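You operate a simulated robot arm through the tools that you are given. There is no shell and no other tool. Be economical: measure what you need, move in short steps, check, and stop when the job is done.

You are at the controls of a simulated two-armed robot. One attempt, no reset.

Task
Power up the tunnel and heat it until Ready lights.
Fine: main switch on, both air valves fully open and the belt running before the heat goes on; the alarm stays dark; leave dials and cooling fan alone.

It is judged by the outcome, as a careful person would: the job done as asked, and still so three seconds after it is handed in. It fails if anything else is knocked over, pushed out of place, dropped, spilled or broken.

Robot
Two 7-joint arms with two-finger parallel grippers on one trunk, on a base that drives. Base frame: it is fixed to the floor where the robot stands at the start and does not move with it; the origin is under the middle of the robot, x ahead of it, y to its left, z up. Lengths are in mm, angles in rad, forces in N, time in s.
The left shoulder is at the start at [30, 119, 1110], the right one opposite. With the tool pointing down near the work surface each hand reaches from about 100 to 600 mm from the robot's upright axis, wherever it stands, measured 20 degrees to its own side. Places, roughly: base air handwheel [300, 800, 1000]; belt dial [-700, 3700, 900]; brake dial [0, 800, 500]; cooling fan switch [-600, 3800, 900]; edge handwheel [-200, 1500, 500]; feed button [-800, 3800, 900]; heat dial [-700, 3500, 900]; heat switch [-600, 3600, 900]; jog button [-100, 1200, 500]; roller arm [0, 1500, 800]; side air handwheel [400, 500, 1000]; side flap lever [100, 1500, 1300]; temperature display [-500, 3900, 1200]; top flap lever [200, 1100, 1300]; tunnel belt switch [-600, 3700, 900]; tunnel main switch [400, 0, 700]. Payload 3.43 kg a hand.
The tool frame of a hand sits at the grasp point between the pads (the TCP): z along the fingers, y along the line on which they close. The tips reach 30 mm beyond it. Largest opening 94 mm; finger width 28, thickness 10; the body of the gripper, 50 by 96 mm, starts 55 mm behind the TCP.
Orientation is that of the tool frame in the base frame, as a unit quaternion [w, x, y, z]. With the fingers straight down and closing along the base's y, the tool's x points along the base's -x, its y along +y and its z along -z.

Tools
- The arms move only by the tool arm_command. It takes "left_motion", "right_motion" or both (then of equal length, played together; a hand with none holds still); each is text: rows parted by semicolons, each of 7 numbers parted by spaces: the turn, a rotation vector about the tool's x, y, z in units of 120 degrees (1.0 is 120 degrees), then the shift along the tool's x, y, z in units of 500 mm (1.0 is 500 mm), then the closure in counts, from 0 (fully open) to 255 (shut). In form: wx wy wz x y z gripper; .... A call has 1 to 8 rows; each row is the pose to reach, as a shift and turn from the pose commanded when the call began, along the tool's axes at that moment. A call with a number of a shift or a turn outside -1 to 1 is refused whole. A row lasts 0.2 s, in which the tool goes at most 50 mm and 0.15 rad; a call with a longer step from one row to the next is refused whole, and so is a gripper value outside its range. A pose out of reach is approached as far as the arm can. The call stops where the force on the tool passes 40 N (or 10 N more than at its start, if that is more) or the arm is blocked; 0.2 s more then pass. Each finger travels about 72 mm/s and halts on what it meets, pressing with about 34 N; the grip force reading is that of the motor and also rises with nothing between the fingers. The clock runs only during rows and for 0.2 s after the last one: add rows that repeat a pose to give the fingers time. The reply holds the time, the measured pose of the TCP, the force on the tool along the base axes, the opening and the grip force, in the units named above and with some noise, with the torque about the TCP (base axes, N m) and any sound that the robot's microphone picked up, and new pictures: "views" is both (left out), scene, wrist or none (wrist: the cameras of the hands that moved).
- Cameras (640 x 400 px; columns grow to the right, rows downward): "scene" is now at [13.2, 54.4, 1802.1]; the picture's right is [0.80, -0.60, 0.00], its down [-0.51, -0.68, -0.52] and it looks along [0.31, 0.42, -0.85] (base axes); focal length 287 px, centre (320, 200). "left" rides on the left gripper at [76, -14, -102] in its tool frame; the picture's right is [0.18, 0.98, 0.00], its down [-0.75, 0.14, -0.64] and it looks along [-0.63, 0.12, 0.77] (tool axes); focal length 243 px, centre (320, 200). "right" rides on the right gripper at [76, 14, -102] in its tool frame; the picture's right is [-0.18, 0.98, 0.00], its down [-0.75, -0.14, -0.64] and it looks along [-0.63, -0.12, 0.77] (tool axes); focal length 243 px, centre (320, 200). There is no depth. A picture from a camera that has moved, and an enlarged one, comes with that camera's place and axes in the base frame and with its lens.
- lift_body(by): slides the trunk up (or, below 0, down) by that many mm; the arms and the scene camera ride with it, the base frame stays. It gives what a move gives, with no picture.
- steer(legs): drives the robot by 1 to 6 legs, each [ahead, turn to the left] in mm and rad, along the robot's own axes; the way and the turn of a leg run together, so that a leg with both is an arc; at most 1500 mm and 3.142 rad a leg. The arms and the cameras ride along, it lands a little off, and it stops where it bumps. It gives what a move gives, and a new picture of the scene camera.
- turn_head(pan, tilt): turns the head with the scene camera to pan (to the left, within 2.496 rad either way) and tilt (down, from -0.506 to 1.204), counted from straight ahead of the robot. It gives what a move gives, and a new picture of the scene camera.
- zoom(camera, box): a new picture of the part [left, top, right, bottom] of that camera's present view, enlarged. It takes no simulated time.
- sign_off(): hands the job in; it is judged then, once.

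Go step by step. Nothing tells you exact positions but the pictures and the camera data: compare them with the known pose of the tool, close in by small moves and look again before you grip or let go. The budget is 120 turns and 260 pictures, counting those below and the enlarged ones. Unless the task says otherwise, let go and move clear before handing in.

The tools are called as name(argument=value, ...) on one line, values as JSON. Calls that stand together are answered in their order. arm_command: Moves the arms, as the interface text tells. Its arguments: {"type":"object","properties":{"left_motion":{"type":"string"},"right_motion":{"type":"string"},"views":{"type":"string","enum":["both","scene","wrist","none"]}},"required":[]} The other tools are called the same way: lift_body (by) slides the trunk up or down; steer (legs) drives the base; turn_head (pan, tilt) turns the head that bears the scene camera; zoom (camera, box) takes an enlarged picture of a part of a camera's view; sign_off () hands the job in.

At the start:

```text
t: 0.0
left_ee_pos: [363.2, 467.0, 1237.9]
left_ee_rot: [0.0, 0.0, 1.0, 0.0]
left_ft_force: [-0.3, 0.4, -0.3]
left_torque: [0.0, 0.01, -0.02]
left_gripper_width: 94.1
left_grasp_force: 0.1
right_ee_pos: [295.9, 38.4, 1167.5]
right_ee_rot: [-0.001, 0.0, 1.0, 0.0]
right_ft_force: [0.2, 0.0, 0.1]
right_torque: [0.02, -0.05, 0.01]
right_gripper_width: 94.0
right_grasp_force: 0.1
trunk travel left (down, up): [-375.0, 35.0]
robot x, y, heading: [0.1, 1.0, -0.002]
head pan, tilt: [0.927, 1.025]
```

scene: 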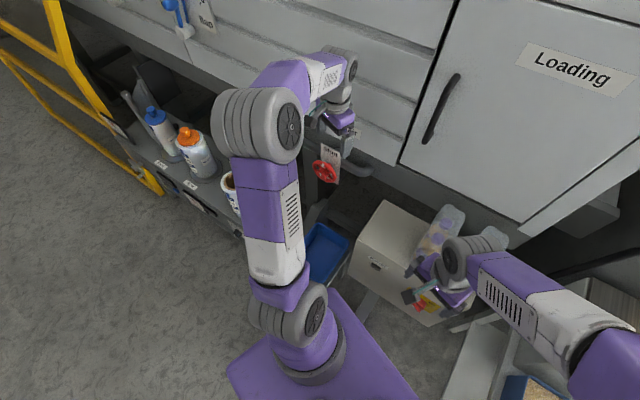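
right: 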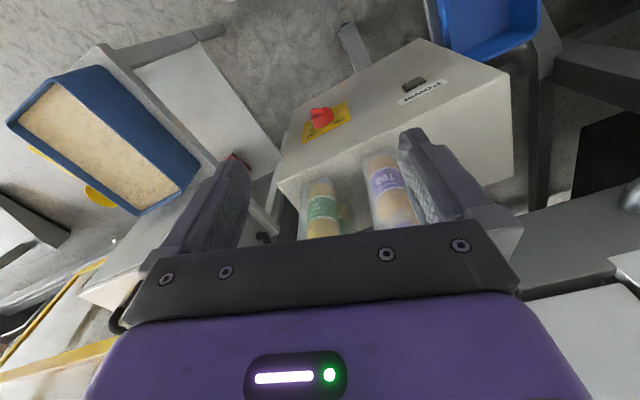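
left: 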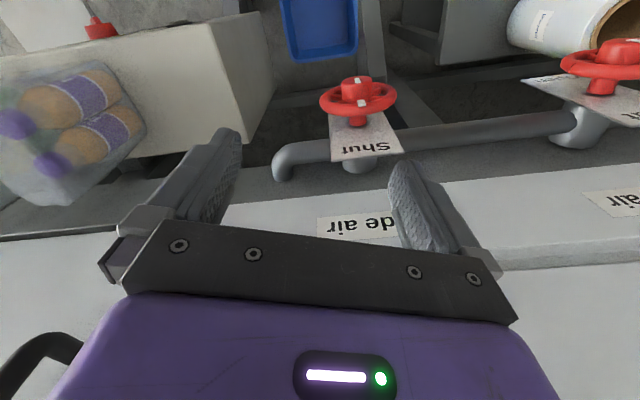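

I see the white power cabinet with a red rotary switch on a yellow plate in the right wrist view, and two red handwheels on the air pipe in the left view. First I look closer at each.

zoom(camera="right", box=[260, 50, 460, 175])

zoom(camera="left", box=[260, 40, 640, 277])

turn_head(pan=0.3, tilt=0.9)

```text
3.20 times, centred on (360, 112) of right
camera zoom: at [219.0, 50.5, 1268.7], right [0.18, 0.98, 0.0], down [0.75, -0.14, 0.64], along [0.63, -0.12, -0.77], focal length 776 px, centre (192, 480)
```

zoom: 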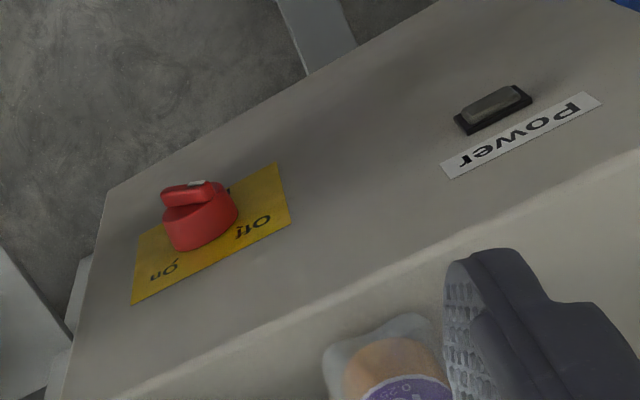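

```text
1.68 times, centred on (450, 158) of left
camera zoom: at [287.7, 452.5, 1338.8], right [-0.18, 0.98, 0.0], down [0.75, 0.14, 0.64], along [0.63, 0.12, -0.77], focal length 409 px, centre (101, 270)
```

zoom: 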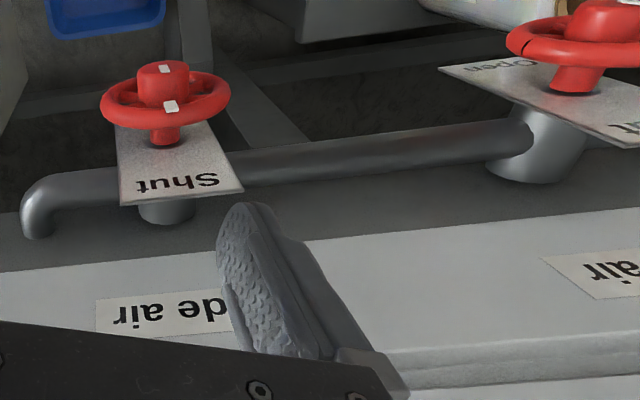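

```text
t: 1.0
left_ee_pos: [364.8, 467.3, 1237.4]
left_ee_rot: [0.0, 0.0, 1.0, 0.0]
left_ft_force: [0.4, 0.1, 0.4]
left_torque: [-0.03, -0.02, -0.05]
left_gripper_width: 94.0
left_grasp_force: 0.2
right_ee_pos: [295.5, 36.2, 1167.8]
right_ee_rot: [0.0, -0.001, 1.0, 0.0]
right_ft_force: [0.0, -0.1, -0.1]
right_torque: [0.0, -0.02, -0.02]
right_gripper_width: 94.1
right_grasp_force: 0.1
trunk travel left (down, up): [-375.0, 35.0]
robot x, y, heading: [-1.5, 0.1, -0.001]
head pan, tilt: [0.3, 0.901]
camera scene: at [44.4, 22.3, 1811.0], right [0.3, -0.95, 0.0], down [-0.75, -0.23, -0.62], along [0.59, 0.18, -0.78], focal length 287 px, centre (320, 200)
```

scene: 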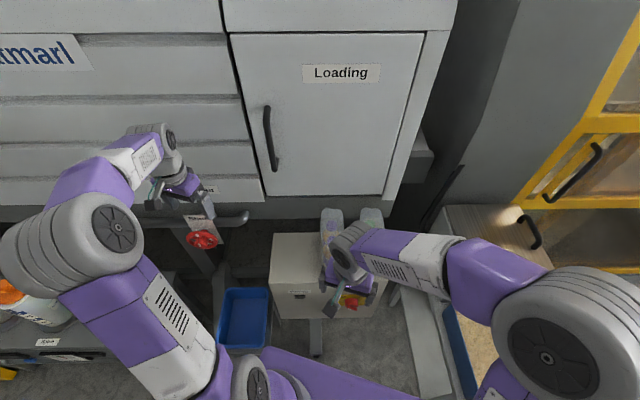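

The cabinet front faces me, yawed a little; the handwheels look to have upright axes. I take closer views of the wheels to read marks and angles.

zoom(camera="left", box=[300, 60, 420, 170])

zoom(camera="left", box=[500, 20, 640, 140])

turn_head(pan=1.1, tilt=0.8)

```text
3.64 times, centred on (360, 115) of left
camera zoom: at [287.7, 452.6, 1338.8], right [-0.18, 0.98, 0.0], down [0.75, 0.14, 0.64], along [0.63, 0.12, -0.77], focal length 882 px, centre (174, 509)
```

zoom: 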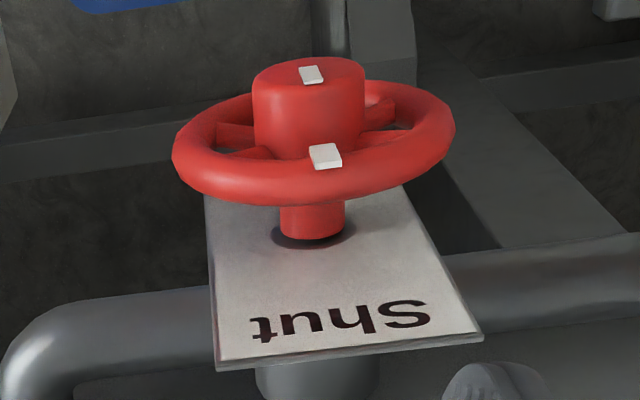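

```text
3.33 times, centred on (570, 80) of left
camera zoom: at [287.7, 452.6, 1338.8], right [-0.18, 0.98, 0.0], down [0.75, 0.14, 0.64], along [0.63, 0.12, -0.77], focal length 809 px, centre (-513, 600)
```

zoom: 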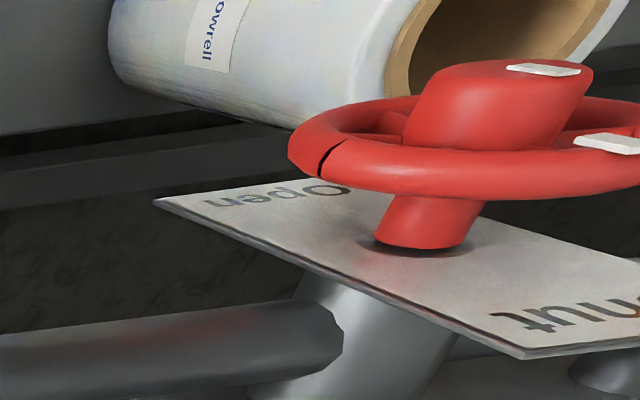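

```text
t: 2.1
left_ee_pos: [363.8, 467.2, 1237.0]
left_ee_rot: [0.0, -0.001, 1.0, 0.001]
left_ft_force: [0.1, -0.2, 0.4]
left_torque: [-0.01, -0.02, 0.03]
left_gripper_width: 94.2
left_grasp_force: 0.0
right_ee_pos: [294.5, 37.4, 1168.0]
right_ee_rot: [0.0, 0.0, 1.0, 0.0]
right_ft_force: [0.0, 0.8, 0.2]
right_torque: [0.02, -0.01, 0.0]
right_gripper_width: 94.2
right_grasp_force: 0.0
trunk travel left (down, up): [-375.0, 35.0]
robot x, y, heading: [-2.6, 0.1, -0.004]
head pan, tilt: [1.1, 0.799]
camera scene: at [9.0, 71.7, 1818.9], right [0.89, -0.45, 0.0], down [-0.33, -0.64, -0.7], along [0.32, 0.62, -0.72], focal length 287 px, centre (320, 200)
```

scene: 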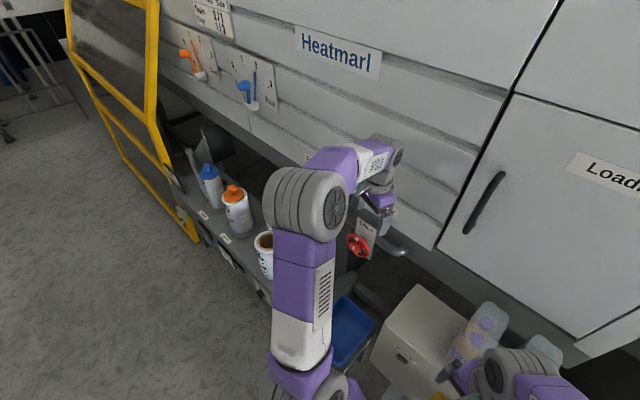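

The side wheel's mark points at Shut (away from me), hub about 41 mm wide, near [352, 509, 1045]. I bring the left hand above it for a parallax check.

arm_command(left_motion="0 0 0 0.012 0.042 0 0; 0 0 0 0.024 0.084 0 0; 0 0 0 0.024 0.084 0 0", views="wrist")

```text
t: 3.0
left_ee_pos: [352.4, 508.0, 1236.1]
left_ee_rot: [-0.001, 0.0, 1.0, 0.001]
left_ft_force: [0.1, 0.5, -0.5]
left_torque: [0.0, 0.05, -0.03]
left_gripper_width: 93.9
left_grasp_force: 0.0
right_ee_pos: [295.0, 36.6, 1167.7]
right_ee_rot: [-0.001, 0.001, 1.0, 0.0]
right_ft_force: [0.1, 0.7, 0.3]
right_torque: [0.01, 0.0, 0.01]
right_gripper_width: 94.1
right_grasp_force: 0.0
trunk travel left (down, up): [-375.0, 35.0]
robot x, y, heading: [-2.6, -2.2, 0.003]
head pan, tilt: [1.1, 0.799]
camera left: at [276.1, 494.3, 1338.1], right [-0.18, 0.98, 0.0], down [0.75, 0.14, 0.64], along [0.63, 0.12, -0.77], focal length 243 px, centre (320, 200)
```

left: 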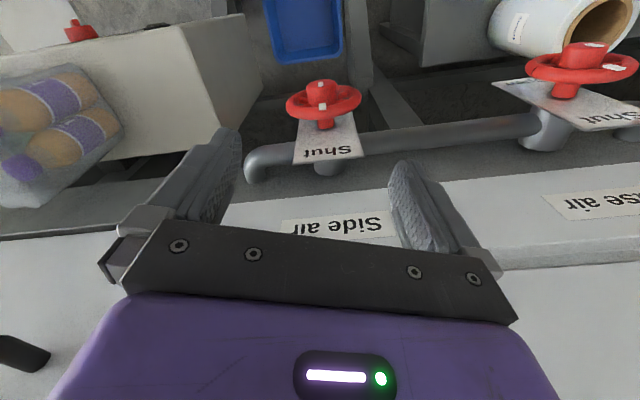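

The wheel ellipse shows the axes actually point towards me (-x), so the hands must point forward horizontally, and I need more room. I check behind before backing up.

turn_head(pan=2.49, tilt=0.6)

turn_head(pan=-2.49, tilt=0.6)

turn_head(pan=1.4, tilt=0.3)

```text
t: 4.5
left_ee_pos: [352.7, 508.9, 1235.5]
left_ee_rot: [-0.001, 0.0, 1.0, 0.0]
left_ft_force: [0.2, -0.1, 0.4]
left_torque: [0.01, -0.01, 0.02]
left_gripper_width: 94.3
left_grasp_force: 0.1
right_ee_pos: [294.5, 37.8, 1167.9]
right_ee_rot: [0.0, 0.0, 1.0, 0.0]
right_ft_force: [0.9, 0.8, 0.2]
right_torque: [-0.02, 0.01, -0.01]
right_gripper_width: 94.0
right_grasp_force: 0.1
trunk travel left (down, up): [-375.0, 35.0]
robot x, y, heading: [-3.6, -2.5, 0.002]
head pan, tilt: [2.491, 0.6]
camera scene: at [-98.0, 53.5, 1835.8], right [0.61, 0.8, 0.0], down [0.45, -0.34, -0.83], along [-0.66, 0.5, -0.56], focal length 287 px, centre (320, 200)
```

scene: 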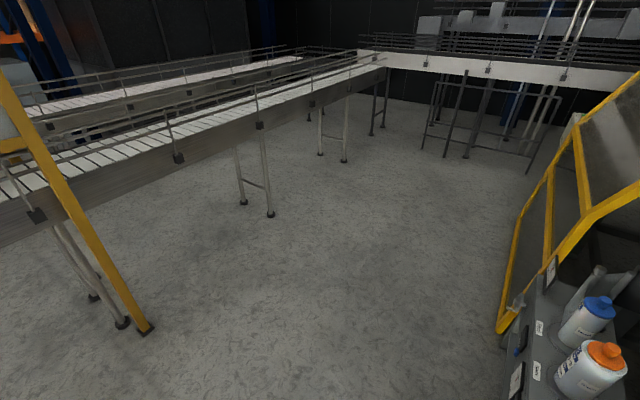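

```text
t: 8.4
left_ee_pos: [352.6, 508.8, 1235.9]
left_ee_rot: [0.0, 0.0, 1.0, 0.0]
left_ft_force: [0.1, -0.1, 0.0]
left_torque: [-0.01, 0.02, 0.0]
left_gripper_width: 94.0
left_grasp_force: 0.1
right_ee_pos: [294.7, 36.4, 1167.7]
right_ee_rot: [0.0, 0.0, 1.0, 0.0]
right_ft_force: [-0.6, -0.2, 1.2]
right_torque: [0.01, 0.01, 0.0]
right_gripper_width: 93.9
right_grasp_force: 0.1
trunk travel left (down, up): [-375.0, 35.0]
robot x, y, heading: [-0.4, -1.0, -0.001]
head pan, tilt: [-2.491, 0.6]
camera scene: at [-98.0, -53.7, 1835.8], right [-0.61, 0.8, 0.0], down [0.45, 0.34, -0.83], along [-0.66, -0.5, -0.56], focal length 287 px, centre (320, 200)
```

scene: 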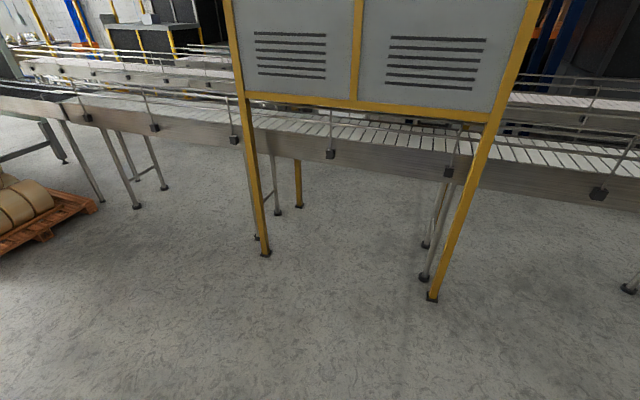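

```text
t: 11.6
left_ee_pos: [353.0, 509.7, 1236.6]
left_ee_rot: [0.0, -0.001, 1.0, 0.0]
left_ft_force: [0.3, 0.4, 0.9]
left_torque: [-0.01, -0.01, 0.01]
left_gripper_width: 93.7
left_grasp_force: 0.1
right_ee_pos: [295.4, 37.8, 1168.3]
right_ee_rot: [0.0, 0.0, 1.0, 0.0]
right_ft_force: [0.3, 0.2, 0.3]
right_torque: [-0.02, 0.01, 0.04]
right_gripper_width: 94.0
right_grasp_force: 0.0
trunk travel left (down, up): [-375.0, 35.0]
robot x, y, heading: [-1.9, -2.1, 0.002]
head pan, tilt: [1.4, 0.3]
camera scene: at [-11.8, 91.9, 1863.3], right [0.99, -0.17, 0.0], down [-0.05, -0.29, -0.96], along [0.16, 0.94, -0.3], focal length 287 px, centre (320, 200)
```

scene: 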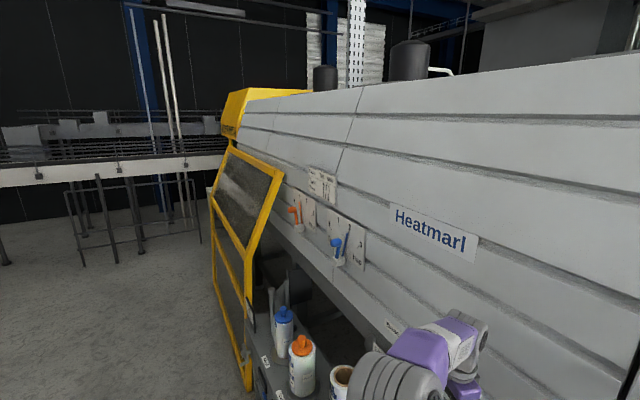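

Behind is clear for well over a metre. I back up 300 mm, with the head on the wheels.

steer(legs=[[-300, 0]])

arm_command(left_motion="0 -0.07 0 0 0 0 0; 0 -0.14 0 0 0 0 0; 0 -0.21 0 0 0 0 0; 0 -0.28 0 0 0 0 0; 0 -0.35 0 0 0 0 0; 0 -0.42 0 0 0 0 0; 0 -0.49 0 0 0 0 0; 0 -0.56 0 0 0 0 0", right_motion="0 -0.07 0 0 0 0 0; 0 -0.14 0 0 0 0 0; 0 -0.21 0 0 0 0 0; 0 -0.28 0 0 0 0 0; 0 -0.35 0 0 0 0 0; 0 -0.42 0 0 0 0 0; 0 -0.49 0 0 0 0 0; 0 -0.56 0 0 0 0 0", views="wrist")

turn_head(pan=0.5, tilt=0.7)

```text
t: 13.7
left_ee_pos: [49.0, 510.2, 1235.8]
left_ee_rot: [0.0, 0.0, 1.0, 0.0]
left_ft_force: [0.2, 0.6, 0.8]
left_torque: [0.02, 0.04, 0.01]
left_gripper_width: 93.9
left_grasp_force: 0.0
right_ee_pos: [-8.8, 38.1, 1167.1]
right_ee_rot: [-0.001, -0.002, 1.0, 0.0]
right_ft_force: [-0.2, 0.1, 0.2]
right_torque: [-0.02, -0.03, -0.02]
right_gripper_width: 93.7
right_grasp_force: 0.1
trunk travel left (down, up): [-375.0, 35.0]
robot x, y, heading: [-301.1, 0.7, 0.004]
head pan, tilt: [1.4, 0.3]
camera scene: at [-315.3, 91.6, 1863.3], right [0.99, -0.17, 0.0], down [-0.05, -0.29, -0.96], along [0.16, 0.94, -0.3], focal length 287 px, centre (320, 200)
```

scene: 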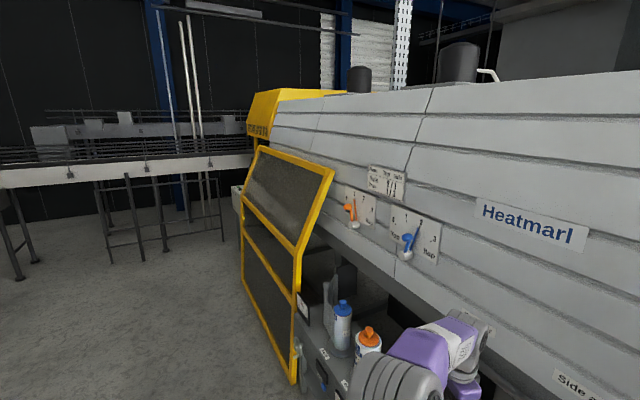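

```text
t: 15.4
left_ee_pos: [46.8, 510.6, 1236.0]
left_ee_rot: [0.554, -0.001, 0.833, 0.001]
left_ft_force: [-1.5, 0.8, -0.6]
left_torque: [-0.02, -0.02, 0.0]
left_gripper_width: 94.1
left_grasp_force: 0.1
right_ee_pos: [-1.6, 60.5, 1166.4]
right_ee_rot: [0.555, -0.001, 0.832, -0.001]
right_ft_force: [-0.5, 0.3, -0.3]
right_torque: [0.0, 0.0, -0.02]
right_gripper_width: 94.1
right_grasp_force: 0.1
right hand out of reach, approached as far as the arm can: row 6, 7, 8
trunk travel left (down, up): [-375.0, 35.0]
robot x, y, heading: [-302.1, -0.4, -0.001]
head pan, tilt: [1.4, 0.3]
camera right: at [-125.4, 73.2, 1133.9], right [0.07, 0.98, 0.17], down [-0.3, -0.14, 0.94], along [0.95, -0.12, 0.29], focal length 243 px, centre (320, 200)
camera left: at [-76.6, 496.1, 1203.7], right [-0.07, 0.98, -0.17], down [-0.3, 0.14, 0.94], along [0.95, 0.12, 0.29], focal length 243 px, centre (320, 200)
```

right: 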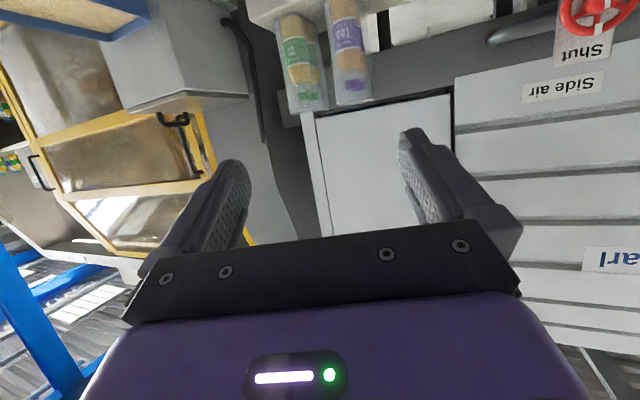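
left: 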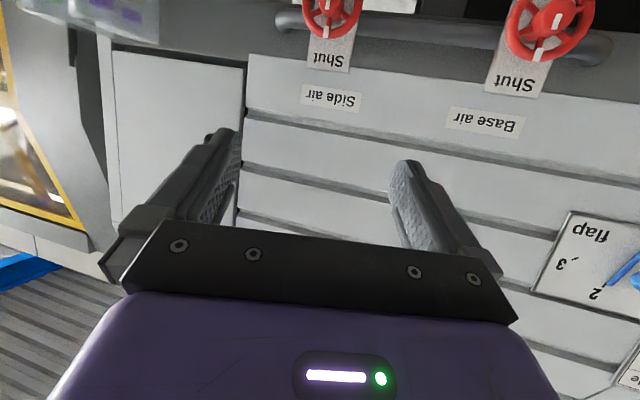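

```text
t: 16.6
left_ee_pos: [48.3, 509.0, 1235.8]
left_ee_rot: [0.552, -0.001, 0.834, 0.0]
left_ft_force: [0.3, -0.5, -0.2]
left_torque: [0.0, -0.01, 0.01]
left_gripper_width: 94.1
left_grasp_force: 0.1
right_ee_pos: [-0.8, 58.9, 1166.8]
right_ee_rot: [0.553, 0.0, 0.833, 0.0]
right_ft_force: [-0.8, -0.6, 0.1]
right_torque: [0.0, 0.03, 0.0]
right_gripper_width: 94.3
right_grasp_force: 0.0
trunk travel left (down, up): [-375.0, 35.0]
robot x, y, heading: [-305.3, -1.4, 0.004]
head pan, tilt: [0.499, 0.7]
camera scene: at [-256.5, 40.3, 1827.2], right [0.48, -0.88, 0.0], down [-0.56, -0.31, -0.77], along [0.67, 0.37, -0.64], focal length 287 px, centre (320, 200)
```

scene: 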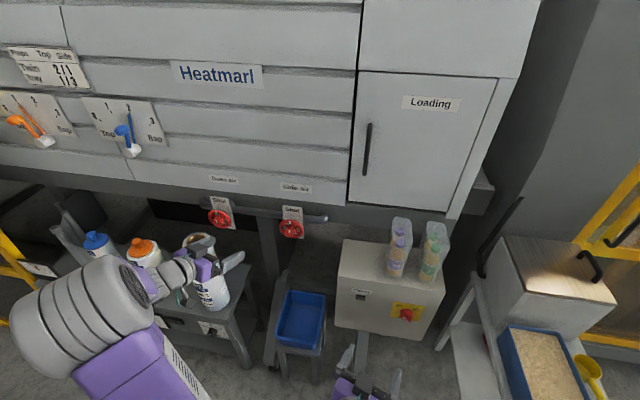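

Wheel hubs come out near [357, 512, 1033] and [263, 777, 1030]; with the cabinet the whole front is yawed about 0.3 rad. I finish levelling the hands, bring them in front of me, then turn 0.3 left to be square to the machine.

arm_command(left_motion="0 -0.03 0 0 -0.075 0 0; 0 -0.06 0 0 -0.15 0 0; 0 -0.09 0 0 -0.225 0 0; 0 -0.12 0 0 -0.3 0 0; 0 -0.15 0 0 -0.375 0 0; 0 -0.17 0 0 -0.45 0 0; 0 -0.19 0 0 -0.52 0 0", right_motion="0 -0.03 0 0.03 -0.07 0.045 0; 0 -0.06 0 0.06 -0.14 0.09 0; 0 -0.09 0 0.09 -0.21 0.135 0; 0 -0.12 0 0.12 -0.28 0.18 0; 0 -0.15 0 0.15 -0.35 0.225 0; 0 -0.17 0 0.175 -0.41 0.26 0; 0 -0.19 0 0.2 -0.46 0.3 0", views="none")

steer(legs=[[0, 0.3]])

turn_head(pan=-0.2, tilt=0.75)

```text
t: 17.7
left_ee_pos: [57.4, 384.2, 1234.8]
left_ee_rot: [0.646, -0.004, 0.763, 0.0]
left_ft_force: [0.6, 0.0, 0.0]
left_torque: [0.0, 0.02, -0.01]
left_gripper_width: 94.2
left_grasp_force: 0.0
left hand out of reach, approached as far as the arm can: row 4, 5
right_ee_pos: [80.8, -14.8, 1088.5]
right_ee_rot: [0.647, 0.014, 0.76, 0.065]
right_ft_force: [-0.1, 0.6, -0.8]
right_torque: [-0.01, 0.0, 0.04]
right_gripper_width: 94.2
right_grasp_force: 0.1
right hand out of reach, approached as far as the arm can: row 1, 2, 3, 4, 5
trunk travel left (down, up): [-375.0, 35.0]
robot x, y, heading: [-305.6, 0.6, 0.002]
head pan, tilt: [0.499, 0.7]
stopped in row 5 (right hand): the force on the tool passed its limit at 53 N (the readings are from after the stop); the commanded pose is now the measured one
```

```text
t: 19.0
left_ee_pos: [-73.2, 473.7, 1233.8]
left_ee_rot: [0.639, -0.118, 0.754, 0.096]
left_ft_force: [-0.6, 0.5, -0.1]
left_torque: [0.02, 0.02, 0.02]
left_gripper_width: 93.9
left_grasp_force: 0.1
right_ee_pos: [67.5, 97.8, 1088.1]
right_ee_rot: [0.631, -0.099, 0.753, 0.158]
right_ft_force: [0.4, 0.2, 0.9]
right_torque: [0.03, 0.0, 0.04]
right_gripper_width: 93.8
right_grasp_force: 0.0
trunk travel left (down, up): [-375.0, 35.0]
robot x, y, heading: [-303.8, -2.3, 0.301]
head pan, tilt: [0.499, 0.7]
camera scene: at [-270.6, 51.7, 1827.2], right [0.72, -0.7, 0.0], down [-0.45, -0.46, -0.76], along [0.53, 0.55, -0.64], focal length 287 px, centre (320, 200)
```

scene: 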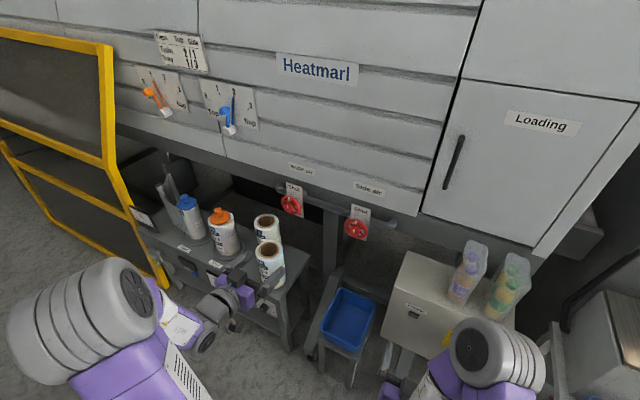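

```text
t: 20.1
left_ee_pos: [-73.9, 472.9, 1234.0]
left_ee_rot: [0.639, -0.117, 0.754, 0.095]
left_ft_force: [-0.1, -0.5, 0.5]
left_torque: [-0.01, 0.0, 0.0]
left_gripper_width: 93.9
left_grasp_force: 0.1
right_ee_pos: [67.2, 98.3, 1087.3]
right_ee_rot: [0.631, -0.099, 0.753, 0.159]
right_ft_force: [-0.5, 0.4, 0.5]
right_torque: [-0.01, 0.03, 0.03]
right_gripper_width: 93.8
right_grasp_force: 0.0
trunk travel left (down, up): [-375.0, 35.0]
robot x, y, heading: [-299.8, -1.6, 0.303]
head pan, tilt: [-0.201, 0.75]
camera scene: at [-247.3, -0.9, 1822.9], right [0.1, -0.99, 0.0], down [-0.68, -0.07, -0.73], along [0.73, 0.07, -0.68], focal length 287 px, centre (320, 200)
```

scene: 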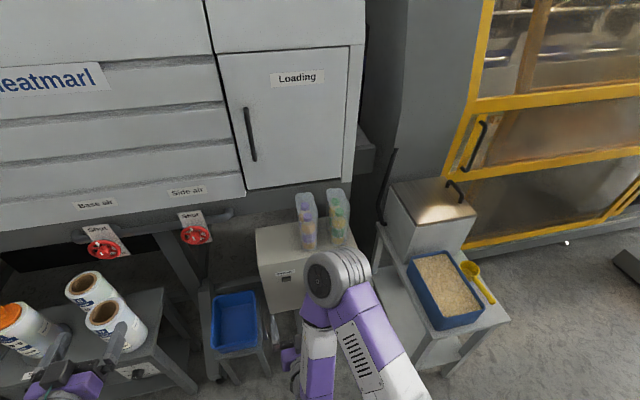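

The right arm was cramped near the trunk (a brief self-contact force), but everything is at rest. I now extend it forward, right and down, correcting its orientation to point square at the machine.

arm_command(right_motion="0.005 -0.0125 -0.0087 0.046 -0.056 0.04 0; 0.01 -0.025 -0.017 0.092 -0.112 0.08 0; 0.015 -0.0375 -0.026 0.138 -0.168 0.12 0; 0.02 -0.05 -0.035 0.184 -0.224 0.16 0; 0.025 -0.0625 -0.043 0.23 -0.28 0.2 0; 0.03 -0.075 -0.052 0.276 -0.334 0.24 0; 0.03 -0.075 -0.052 0.276 -0.334 0.24 0", views="both")

```text
t: 21.7
left_ee_pos: [-72.6, 472.7, 1234.1]
left_ee_rot: [0.64, -0.117, 0.753, 0.096]
left_ft_force: [0.0, 0.2, -0.3]
left_torque: [0.01, 0.01, -0.02]
left_gripper_width: 94.0
left_grasp_force: 0.1
right_ee_pos: [182.3, 82.4, 926.7]
right_ee_rot: [0.699, -0.103, 0.704, 0.075]
right_ft_force: [0.1, 0.7, 1.0]
right_torque: [-0.04, -0.01, 0.0]
right_gripper_width: 93.9
right_grasp_force: 0.0
right hand out of reach, approached as far as the arm can: row 1, 2, 3, 4, 5, 6, 7
trunk travel left (down, up): [-375.0, 35.0]
robot x, y, heading: [-302.8, -5.9, 0.301]
head pan, tilt: [-0.201, 0.75]
camera scene: at [-247.9, -1.0, 1823.0], right [0.1, -1.0, 0.0], down [-0.68, -0.07, -0.73], along [0.73, 0.07, -0.68], focal length 287 px, centre (320, 200)
camera right: at [79.7, 66.7, 849.2], right [-0.25, 0.96, 0.15], down [-0.58, -0.27, 0.77], along [0.77, 0.1, 0.63], focal length 243 px, centre (320, 200)
```

scene: 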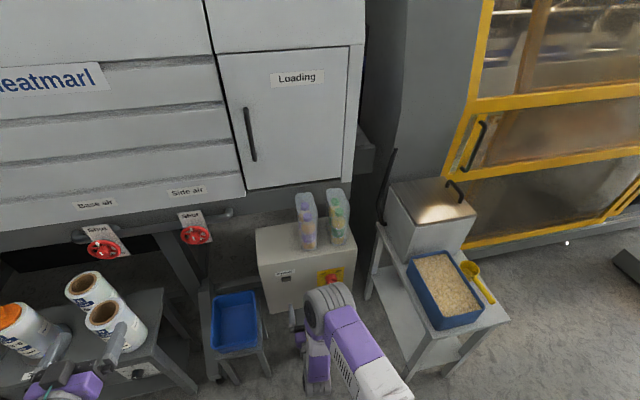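
right: 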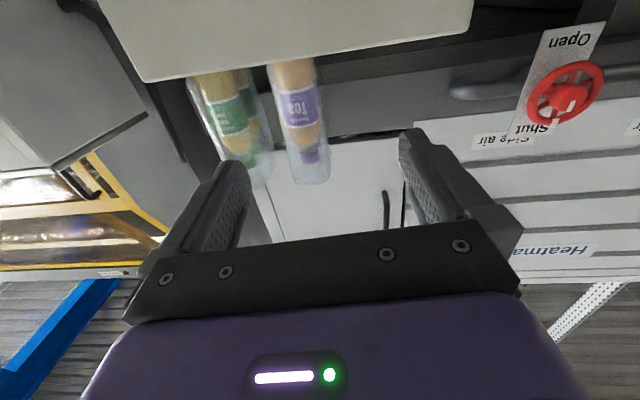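

The right view confirms the side wheel: mark up at Shut, Open at the bottom. The left hand is well clear of the rolls, so I lower the trunk to bring the right hand to the main switch height.

lift_body(by=-220)

turn_head(pan=-0.1, tilt=0.8)

arm_command(right_motion="0 0 0 0 0 0 0", views="wrist")

```text
t: 24.0
left_ee_pos: [-74.5, 473.4, 1014.3]
left_ee_rot: [0.639, -0.117, 0.754, 0.096]
left_ft_force: [0.0, 0.2, -0.3]
left_torque: [0.01, -0.01, 0.03]
left_gripper_width: 93.8
left_grasp_force: 0.0
right_ee_pos: [182.9, 81.9, 707.0]
right_ee_rot: [0.699, -0.104, 0.704, 0.076]
right_ft_force: [0.2, 0.0, 0.7]
right_torque: [0.0, -0.01, -0.02]
right_gripper_width: 94.3
right_grasp_force: 0.0
trunk travel left (down, up): [-155.0, 255.0]
robot x, y, heading: [-299.9, -2.8, 0.304]
head pan, tilt: [-0.201, 0.75]
```

```text
t: 24.7
left_ee_pos: [-73.6, 472.6, 1014.5]
left_ee_rot: [0.639, -0.118, 0.754, 0.096]
left_ft_force: [0.0, 0.9, -0.1]
left_torque: [-0.02, 0.03, -0.02]
left_gripper_width: 93.8
left_grasp_force: 0.1
right_ee_pos: [182.2, 82.7, 707.4]
right_ee_rot: [0.699, -0.103, 0.704, 0.077]
right_ft_force: [-0.7, -0.5, 0.2]
right_torque: [0.05, 0.01, 0.01]
right_gripper_width: 94.1
right_grasp_force: 0.0
trunk travel left (down, up): [-155.0, 255.0]
robot x, y, heading: [-299.3, -0.7, 0.302]
head pan, tilt: [-0.099, 0.799]
camera scene: at [-250.6, 6.7, 1598.9], right [0.2, -0.98, 0.0], down [-0.7, -0.14, -0.7], along [0.68, 0.14, -0.72], focal length 287 px, centre (320, 200)
```

scene: 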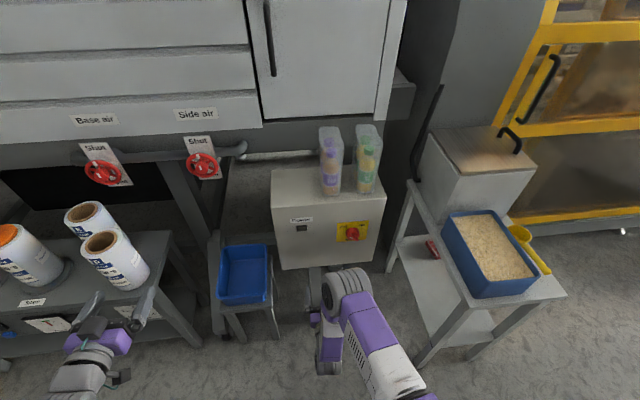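

```text
t: 25.1
left_ee_pos: [-74.1, 473.5, 1015.0]
left_ee_rot: [0.639, -0.117, 0.755, 0.096]
left_ft_force: [0.5, 0.8, -0.3]
left_torque: [0.01, 0.03, 0.01]
left_gripper_width: 94.0
left_grasp_force: 0.1
right_ee_pos: [181.8, 82.7, 706.6]
right_ee_rot: [0.699, -0.102, 0.704, 0.075]
right_ft_force: [0.1, 0.7, -0.6]
right_torque: [0.01, -0.01, -0.01]
right_gripper_width: 94.1
right_grasp_force: 0.0
trunk travel left (down, up): [-155.0, 255.0]
robot x, y, heading: [-304.8, 2.7, 0.305]
head pan, tilt: [-0.099, 0.799]
camera right: at [79.9, 66.7, 629.5], right [-0.25, 0.96, 0.15], down [-0.58, -0.27, 0.77], along [0.77, 0.1, 0.63], focal length 243 px, centre (320, 200)
```

right: 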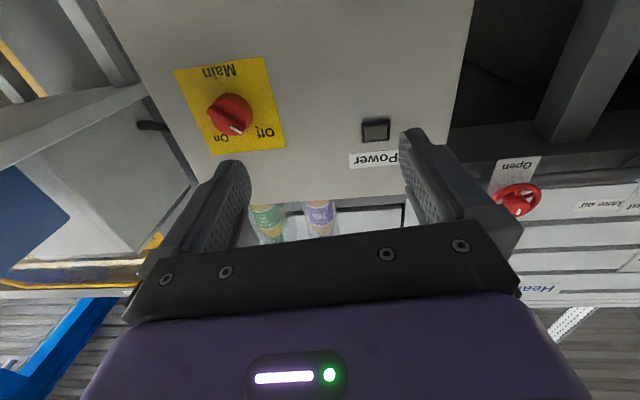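

zoom(camera="right", box=[160, 50, 320, 150])

zoom(camera="scene", box=[270, 190, 400, 271])

```text
4.00 times, centred on (240, 100) of right
camera zoom: at [79.9, 66.7, 629.5], right [-0.25, 0.96, 0.15], down [-0.58, -0.27, 0.77], along [0.77, 0.1, 0.63], focal length 970 px, centre (640, 600)
```

zoom: 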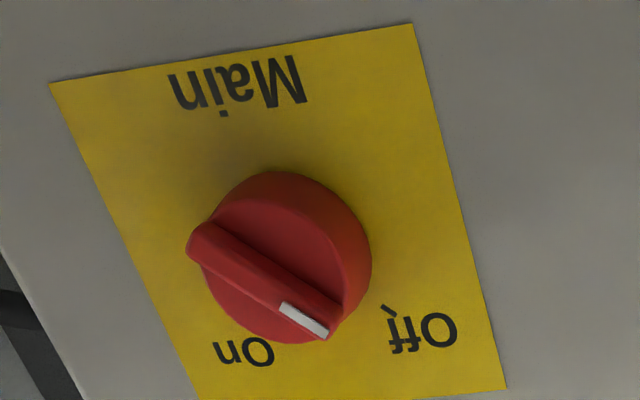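

```text
4.92 times, centred on (335, 230) of scene
camera zoom: at [-250.7, 6.7, 1598.9], right [0.2, -0.98, 0.0], down [-0.7, -0.14, -0.7], along [0.68, 0.14, -0.72], focal length 1413 px, centre (246, 50)
```

zoom: 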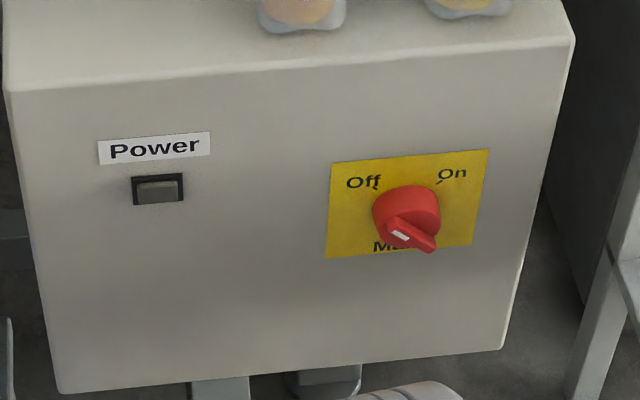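

The main knob's bar points up-left at Off, centre about [412, 10, 731], on a face yawed ~0.31; On is a quarter turn clockwise. I bring the right hand to 80 mm short of it, rolled 45° so the fingers straddle the bar.

arm_command(right_motion="-0.004 -0.003 -0.06 -0.007 -0.044 0.042 0; -0.008 -0.006 -0.12 -0.014 -0.088 0.084 0; -0.012 -0.008 -0.18 -0.02 -0.133 0.125 0; -0.016 -0.011 -0.24 -0.027 -0.177 0.167 0; -0.02 -0.014 -0.3 -0.034 -0.222 0.21 0; -0.0236 -0.0167 -0.356 -0.041 -0.266 0.25 0; -0.0236 -0.0167 -0.356 -0.041 -0.266 0.25 0", views="both")

```text
t: 26.7
left_ee_pos: [-73.8, 473.7, 1014.8]
left_ee_rot: [0.639, -0.117, 0.754, 0.096]
left_ft_force: [0.0, -0.4, -0.2]
left_torque: [0.04, 0.02, 0.0]
left_gripper_width: 94.0
left_grasp_force: 0.0
right_ee_pos: [336.8, -14.6, 730.5]
right_ee_rot: [0.687, -0.369, 0.603, -0.165]
right_ft_force: [-0.1, 0.1, 0.2]
right_torque: [0.03, -0.02, 0.0]
right_gripper_width: 93.6
right_grasp_force: 0.1
trunk travel left (down, up): [-155.0, 255.0]
robot x, y, heading: [-305.5, 0.2, 0.298]
head pan, tilt: [-0.099, 0.799]
camera scene: at [-250.8, 6.8, 1598.9], right [0.2, -0.98, 0.0], down [-0.7, -0.14, -0.7], along [0.68, 0.14, -0.72], focal length 287 px, centre (320, 200)
camera right: at [252.5, -88.2, 665.3], right [-0.25, 0.79, -0.56], down [-0.74, 0.21, 0.63], along [0.62, 0.58, 0.53], focal length 243 px, centre (320, 200)
```

scene: 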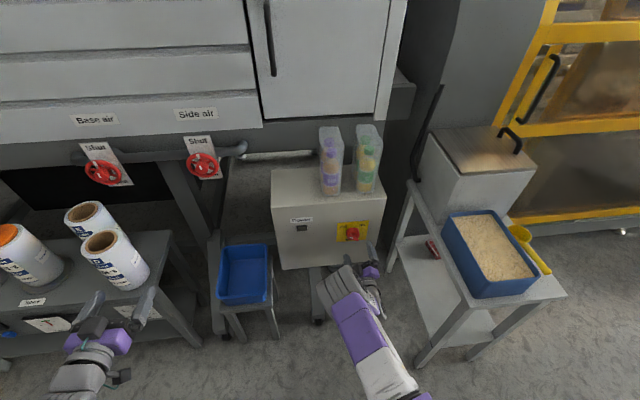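
right: 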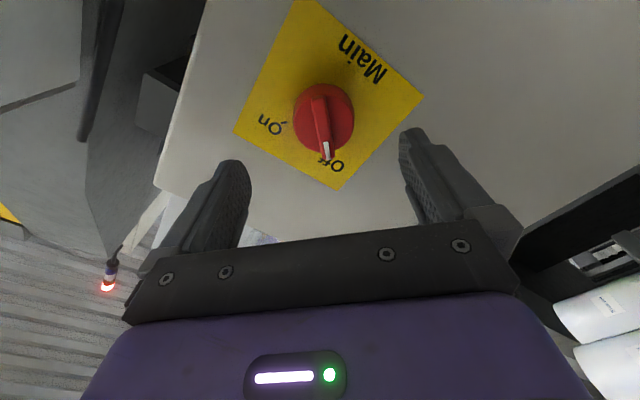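

Alignment with the bar is good. I advance 57 mm so the tips straddle it, then look.

arm_command(right_motion="0 0 0 0.002 0 0.04 0; 0 0 0 0.003 0 0.08 0; 0 0 0 0.003 0 0.114 0; 0 0 0 0.003 0 0.114 0", views="wrist")

```text
t: 27.7
left_ee_pos: [-73.5, 472.9, 1015.2]
left_ee_rot: [0.639, -0.118, 0.754, 0.096]
left_ft_force: [-0.2, -0.1, -0.3]
left_torque: [0.01, 0.03, 0.02]
left_gripper_width: 94.1
left_grasp_force: 0.1
right_ee_pos: [390.0, 1.8, 728.3]
right_ee_rot: [0.687, -0.367, 0.604, -0.166]
right_ft_force: [-0.4, -0.3, 0.0]
right_torque: [0.0, 0.03, 0.01]
right_gripper_width: 93.9
right_grasp_force: 0.1
trunk travel left (down, up): [-155.0, 255.0]
robot x, y, heading: [-303.6, 5.3, 0.302]
head pan, tilt: [-0.099, 0.799]
camera right: at [306.4, -71.5, 663.2], right [-0.25, 0.79, -0.56], down [-0.74, 0.21, 0.63], along [0.62, 0.58, 0.53], focal length 243 px, centre (320, 200)
```

right: 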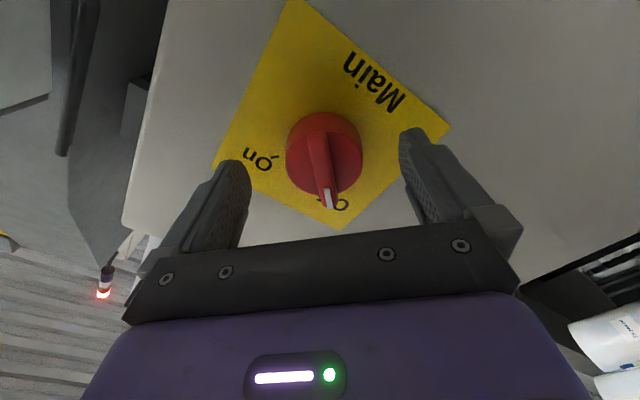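

The bar front is about 10 mm further than thought, so tips are just at it. I advance 14 mm more and close.

arm_command(right_motion="0 0 0 0 0 0.014 0; 0 0 0 0 0 0.028 0; 0 0 0 0 0 0.028 120; 0 0 0 0 0 0.028 200; 0 0 0 0 0 0.028 255; 0 0 0 0 0 0.028 255; 0 0 0 0 0 0.028 255", views="wrist")

```text
t: 29.3
left_ee_pos: [-73.3, 475.2, 1014.1]
left_ee_rot: [0.64, -0.119, 0.753, 0.097]
left_ft_force: [0.3, 0.5, 0.7]
left_torque: [-0.02, 0.03, 0.04]
left_gripper_width: 94.0
left_grasp_force: 0.0
right_ee_pos: [404.5, 8.5, 726.3]
right_ee_rot: [0.687, -0.37, 0.603, -0.164]
right_ft_force: [-5.5, 7.5, -10.3]
right_torque: [-0.07, 0.08, 0.64]
right_gripper_width: 50.7
right_grasp_force: 44.9
trunk travel left (down, up): [-155.0, 255.0]
robot x, y, heading: [-303.2, -3.0, 0.303]
head pan, tilt: [-0.099, 0.799]
camera right: at [320.0, -66.0, 662.4], right [-0.26, 0.79, -0.56], down [-0.74, 0.21, 0.64], along [0.62, 0.58, 0.53], focal length 243 px, centre (320, 200)
```

right: 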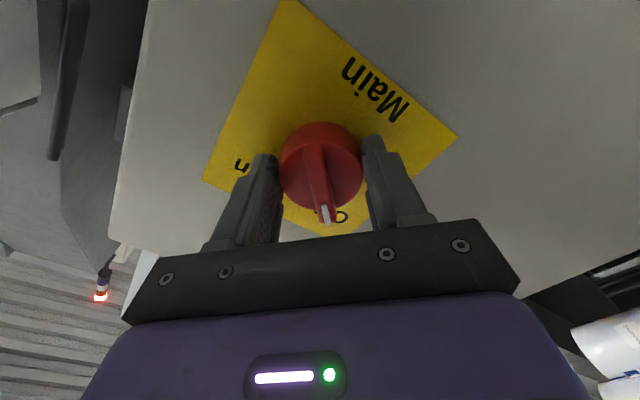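

The fingers closed on the round knob body (51 mm), which should turn by friction. I roll clockwise and watch.

arm_command(right_motion="0 0 0.068 0 0 0 255; 0 0 0.136 0 0 0 255; 0 0 0.204 0 0 0 255; 0 0 0.272 0 0 0 255; 0 0 0.34 0 0 0 255; 0 0 0.408 0 0 0 255", views="wrist")

```text
t: 30.1
left_ee_pos: [-75.5, 472.3, 1015.4]
left_ee_rot: [0.64, -0.116, 0.754, 0.094]
left_ft_force: [-0.2, 0.5, -0.3]
left_torque: [-0.01, -0.01, -0.03]
left_gripper_width: 93.8
left_grasp_force: 0.1
right_ee_pos: [404.1, 11.5, 725.6]
right_ee_rot: [0.713, -0.231, 0.659, -0.058]
right_ft_force: [-23.2, -11.5, 12.3]
right_torque: [0.43, -1.36, 0.53]
right_gripper_width: 51.7
right_grasp_force: 45.2
right hand out of reach, approached as far as the arm can: row 2, 3
trunk travel left (down, up): [-155.0, 255.0]
robot x, y, heading: [-304.3, -2.2, 0.295]
head pan, tilt: [-0.099, 0.799]
stopped in row 3 (right hand): the force on the tool passed its limit at 54 N (the readings are from after the stop); the commanded pose is now the measured one
camera right: at [312.0, -32.1, 646.5], right [-0.24, 0.94, -0.23], down [-0.68, 0.0, 0.73], along [0.69, 0.33, 0.64], focal length 243 px, centre (320, 200)
```

right: 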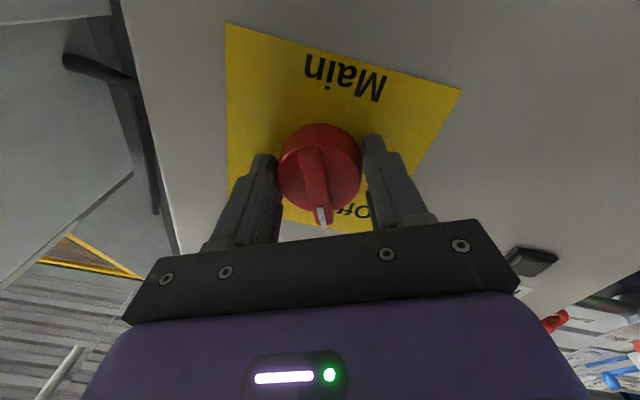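

The knob turns with the hand, but the arm hit a reach limit. I open, back off 70 mm, and check how the roll goes when I'm free.

arm_command(right_motion="0 0 0 0 0 0 0; 0 0 0 0 0 0 0; 0 0 0 0 0 -0.05 0; 0 0 0 0 0 -0.1 0; 0 0 0 0 0 -0.15 0; 0 0 0 0 0 -0.15 0", views="wrist")

steer(legs=[[-100, 0]])

```text
t: 31.5
left_ee_pos: [-72.5, 472.8, 1015.0]
left_ee_rot: [0.639, -0.116, 0.754, 0.094]
left_ft_force: [0.6, 0.3, 0.8]
left_torque: [0.01, 0.03, 0.01]
left_gripper_width: 94.2
left_grasp_force: 0.1
right_ee_pos: [335.5, -4.4, 722.6]
right_ee_rot: [0.711, -0.231, 0.662, -0.057]
right_ft_force: [-0.7, 0.0, -0.6]
right_torque: [-0.02, 0.02, 0.0]
right_gripper_width: 93.7
right_grasp_force: 0.1
trunk travel left (down, up): [-155.0, 255.0]
robot x, y, heading: [-303.7, 2.1, 0.292]
head pan, tilt: [-0.099, 0.799]
camera right: at [241.8, -48.5, 642.8], right [-0.24, 0.94, -0.23], down [-0.68, 0.01, 0.73], along [0.69, 0.33, 0.64], focal length 243 px, centre (320, 200)
```

right: 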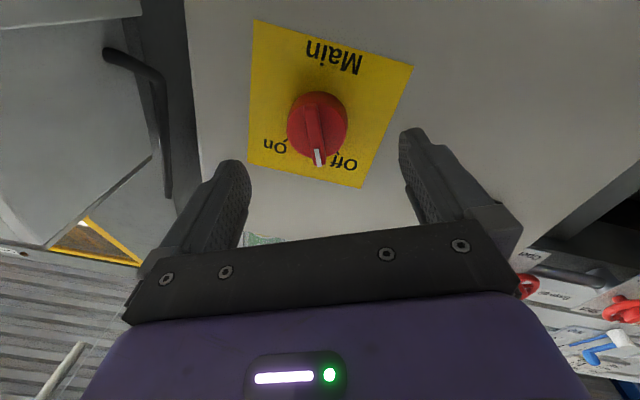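

```text
t: 32.6
left_ee_pos: [-166.6, 443.1, 1016.1]
left_ee_rot: [0.64, -0.115, 0.754, 0.094]
left_ft_force: [-0.3, 0.2, 0.0]
left_torque: [0.05, 0.01, 0.05]
left_gripper_width: 93.9
left_grasp_force: 0.1
right_ee_pos: [239.6, -35.0, 721.8]
right_ee_rot: [0.712, -0.228, 0.662, -0.059]
right_ft_force: [0.6, -0.8, 0.3]
right_torque: [0.01, 0.0, 0.01]
right_gripper_width: 94.1
right_grasp_force: 0.0
trunk travel left (down, up): [-155.0, 255.0]
robot x, y, heading: [-399.3, -33.4, 0.292]
head pan, tilt: [-0.099, 0.799]
camera scene: at [-347.4, -23.4, 1599.0], right [0.19, -0.98, 0.0], down [-0.7, -0.14, -0.7], along [0.68, 0.14, -0.72], focal length 287 px, centre (320, 200)
```

scene: 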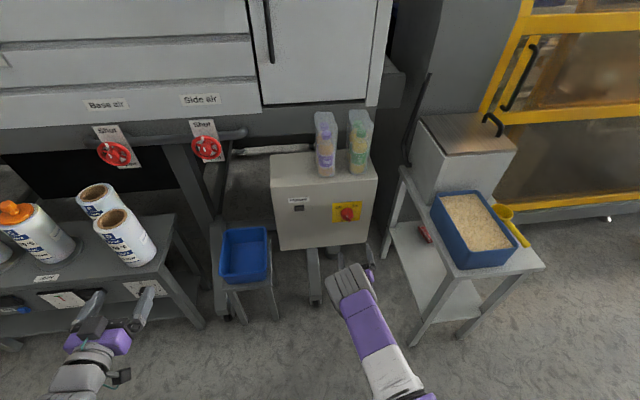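

The knob stays where it was turned (about 24° left of vertical). I now retract the hand and roll it towards the On side, to test reach before driving closer.

arm_command(right_motion="0 0 0.056 0 0 -0.057 0; 0 0 0.112 0 0 -0.114 0; 0 0 0.168 0 0 -0.171 0; 0 0 0.224 0 0 -0.228 0; 0 0 0.28 0 0 -0.285 0; 0 0 0.336 0 0 -0.342 0; 0 0 0.392 0 0 -0.4 0; 0 0 0.392 0 0 -0.4 0", views="scene")

```text
t: 34.4
left_ee_pos: [-165.7, 443.0, 1014.4]
left_ee_rot: [0.64, -0.115, 0.754, 0.093]
left_ft_force: [0.3, 0.7, 1.3]
left_torque: [0.0, -0.02, 0.01]
left_gripper_width: 93.8
left_grasp_force: 0.1
right_ee_pos: [53.9, 90.6, 812.7]
right_ee_rot: [0.672, 0.059, 0.717, 0.176]
right_ft_force: [0.0, 0.2, 0.3]
right_torque: [0.0, 0.0, 0.01]
right_gripper_width: 93.9
right_grasp_force: 0.0
right hand out of reach, approached as far as the arm can: row 1, 2, 3, 4, 5, 6, 7, 8
trunk travel left (down, up): [-155.0, 255.0]
robot x, y, heading: [-402.1, -31.2, 0.294]
head pan, tilt: [-0.099, 0.799]
camera scene: at [-345.7, -22.8, 1598.9], right [0.19, -0.98, 0.0], down [-0.7, -0.14, -0.7], along [0.68, 0.13, -0.72], focal length 287 px, centre (320, 200)
```

scene: 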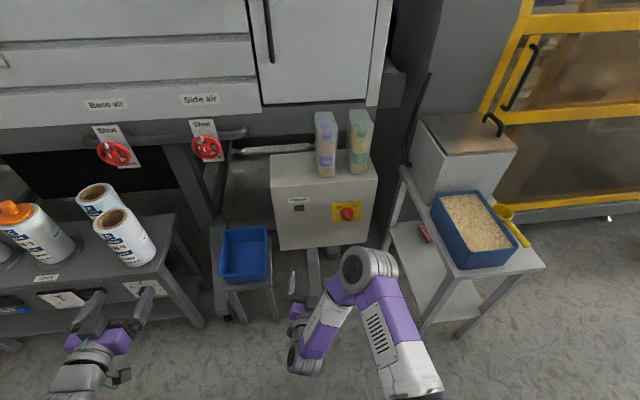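

The wrist is near its limits with the shoulder much higher than the hand. I lower the trunk further so the arm can reach out level, and drive forward 100.

lift_body(by=-145)

steer(legs=[[100, 0]])

```text
t: 36.1
left_ee_pos: [-166.2, 442.5, 869.8]
left_ee_rot: [0.639, -0.115, 0.755, 0.094]
left_ft_force: [0.0, -0.5, -0.1]
left_torque: [0.02, 0.01, -0.02]
left_gripper_width: 94.0
left_grasp_force: 0.0
right_ee_pos: [54.0, 91.3, 667.9]
right_ee_rot: [0.673, 0.06, 0.717, 0.174]
right_ft_force: [-0.2, -0.2, 0.3]
right_torque: [-0.02, -0.01, -0.01]
right_gripper_width: 93.9
right_grasp_force: 0.1
trunk travel left (down, up): [-10.0, 400.0]
robot x, y, heading: [-400.5, -31.5, 0.293]
head pan, tilt: [-0.099, 0.799]
```

```text
t: 37.3
left_ee_pos: [-71.1, 472.4, 868.6]
left_ee_rot: [0.639, -0.116, 0.754, 0.094]
left_ft_force: [-0.2, 0.3, -0.4]
left_torque: [0.0, -0.02, 0.03]
left_gripper_width: 94.1
left_grasp_force: 0.0
right_ee_pos: [148.8, 120.2, 667.7]
right_ee_rot: [0.672, 0.059, 0.717, 0.175]
right_ft_force: [-0.4, -0.4, 0.4]
right_torque: [0.04, 0.01, -0.01]
right_gripper_width: 94.3
right_grasp_force: 0.0
trunk travel left (down, up): [-10.0, 400.0]
robot x, y, heading: [-303.8, -0.5, 0.295]
head pan, tilt: [-0.099, 0.799]
camera scene: at [-250.0, 6.4, 1453.9], right [0.2, -0.98, 0.0], down [-0.7, -0.14, -0.7], along [0.68, 0.14, -0.72], focal length 287 px, centre (320, 200)
```

scene: 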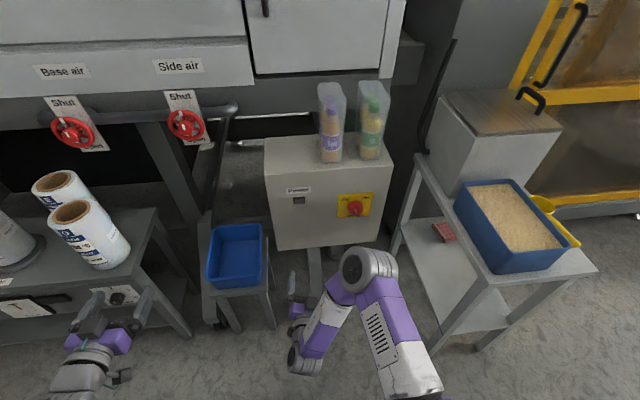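

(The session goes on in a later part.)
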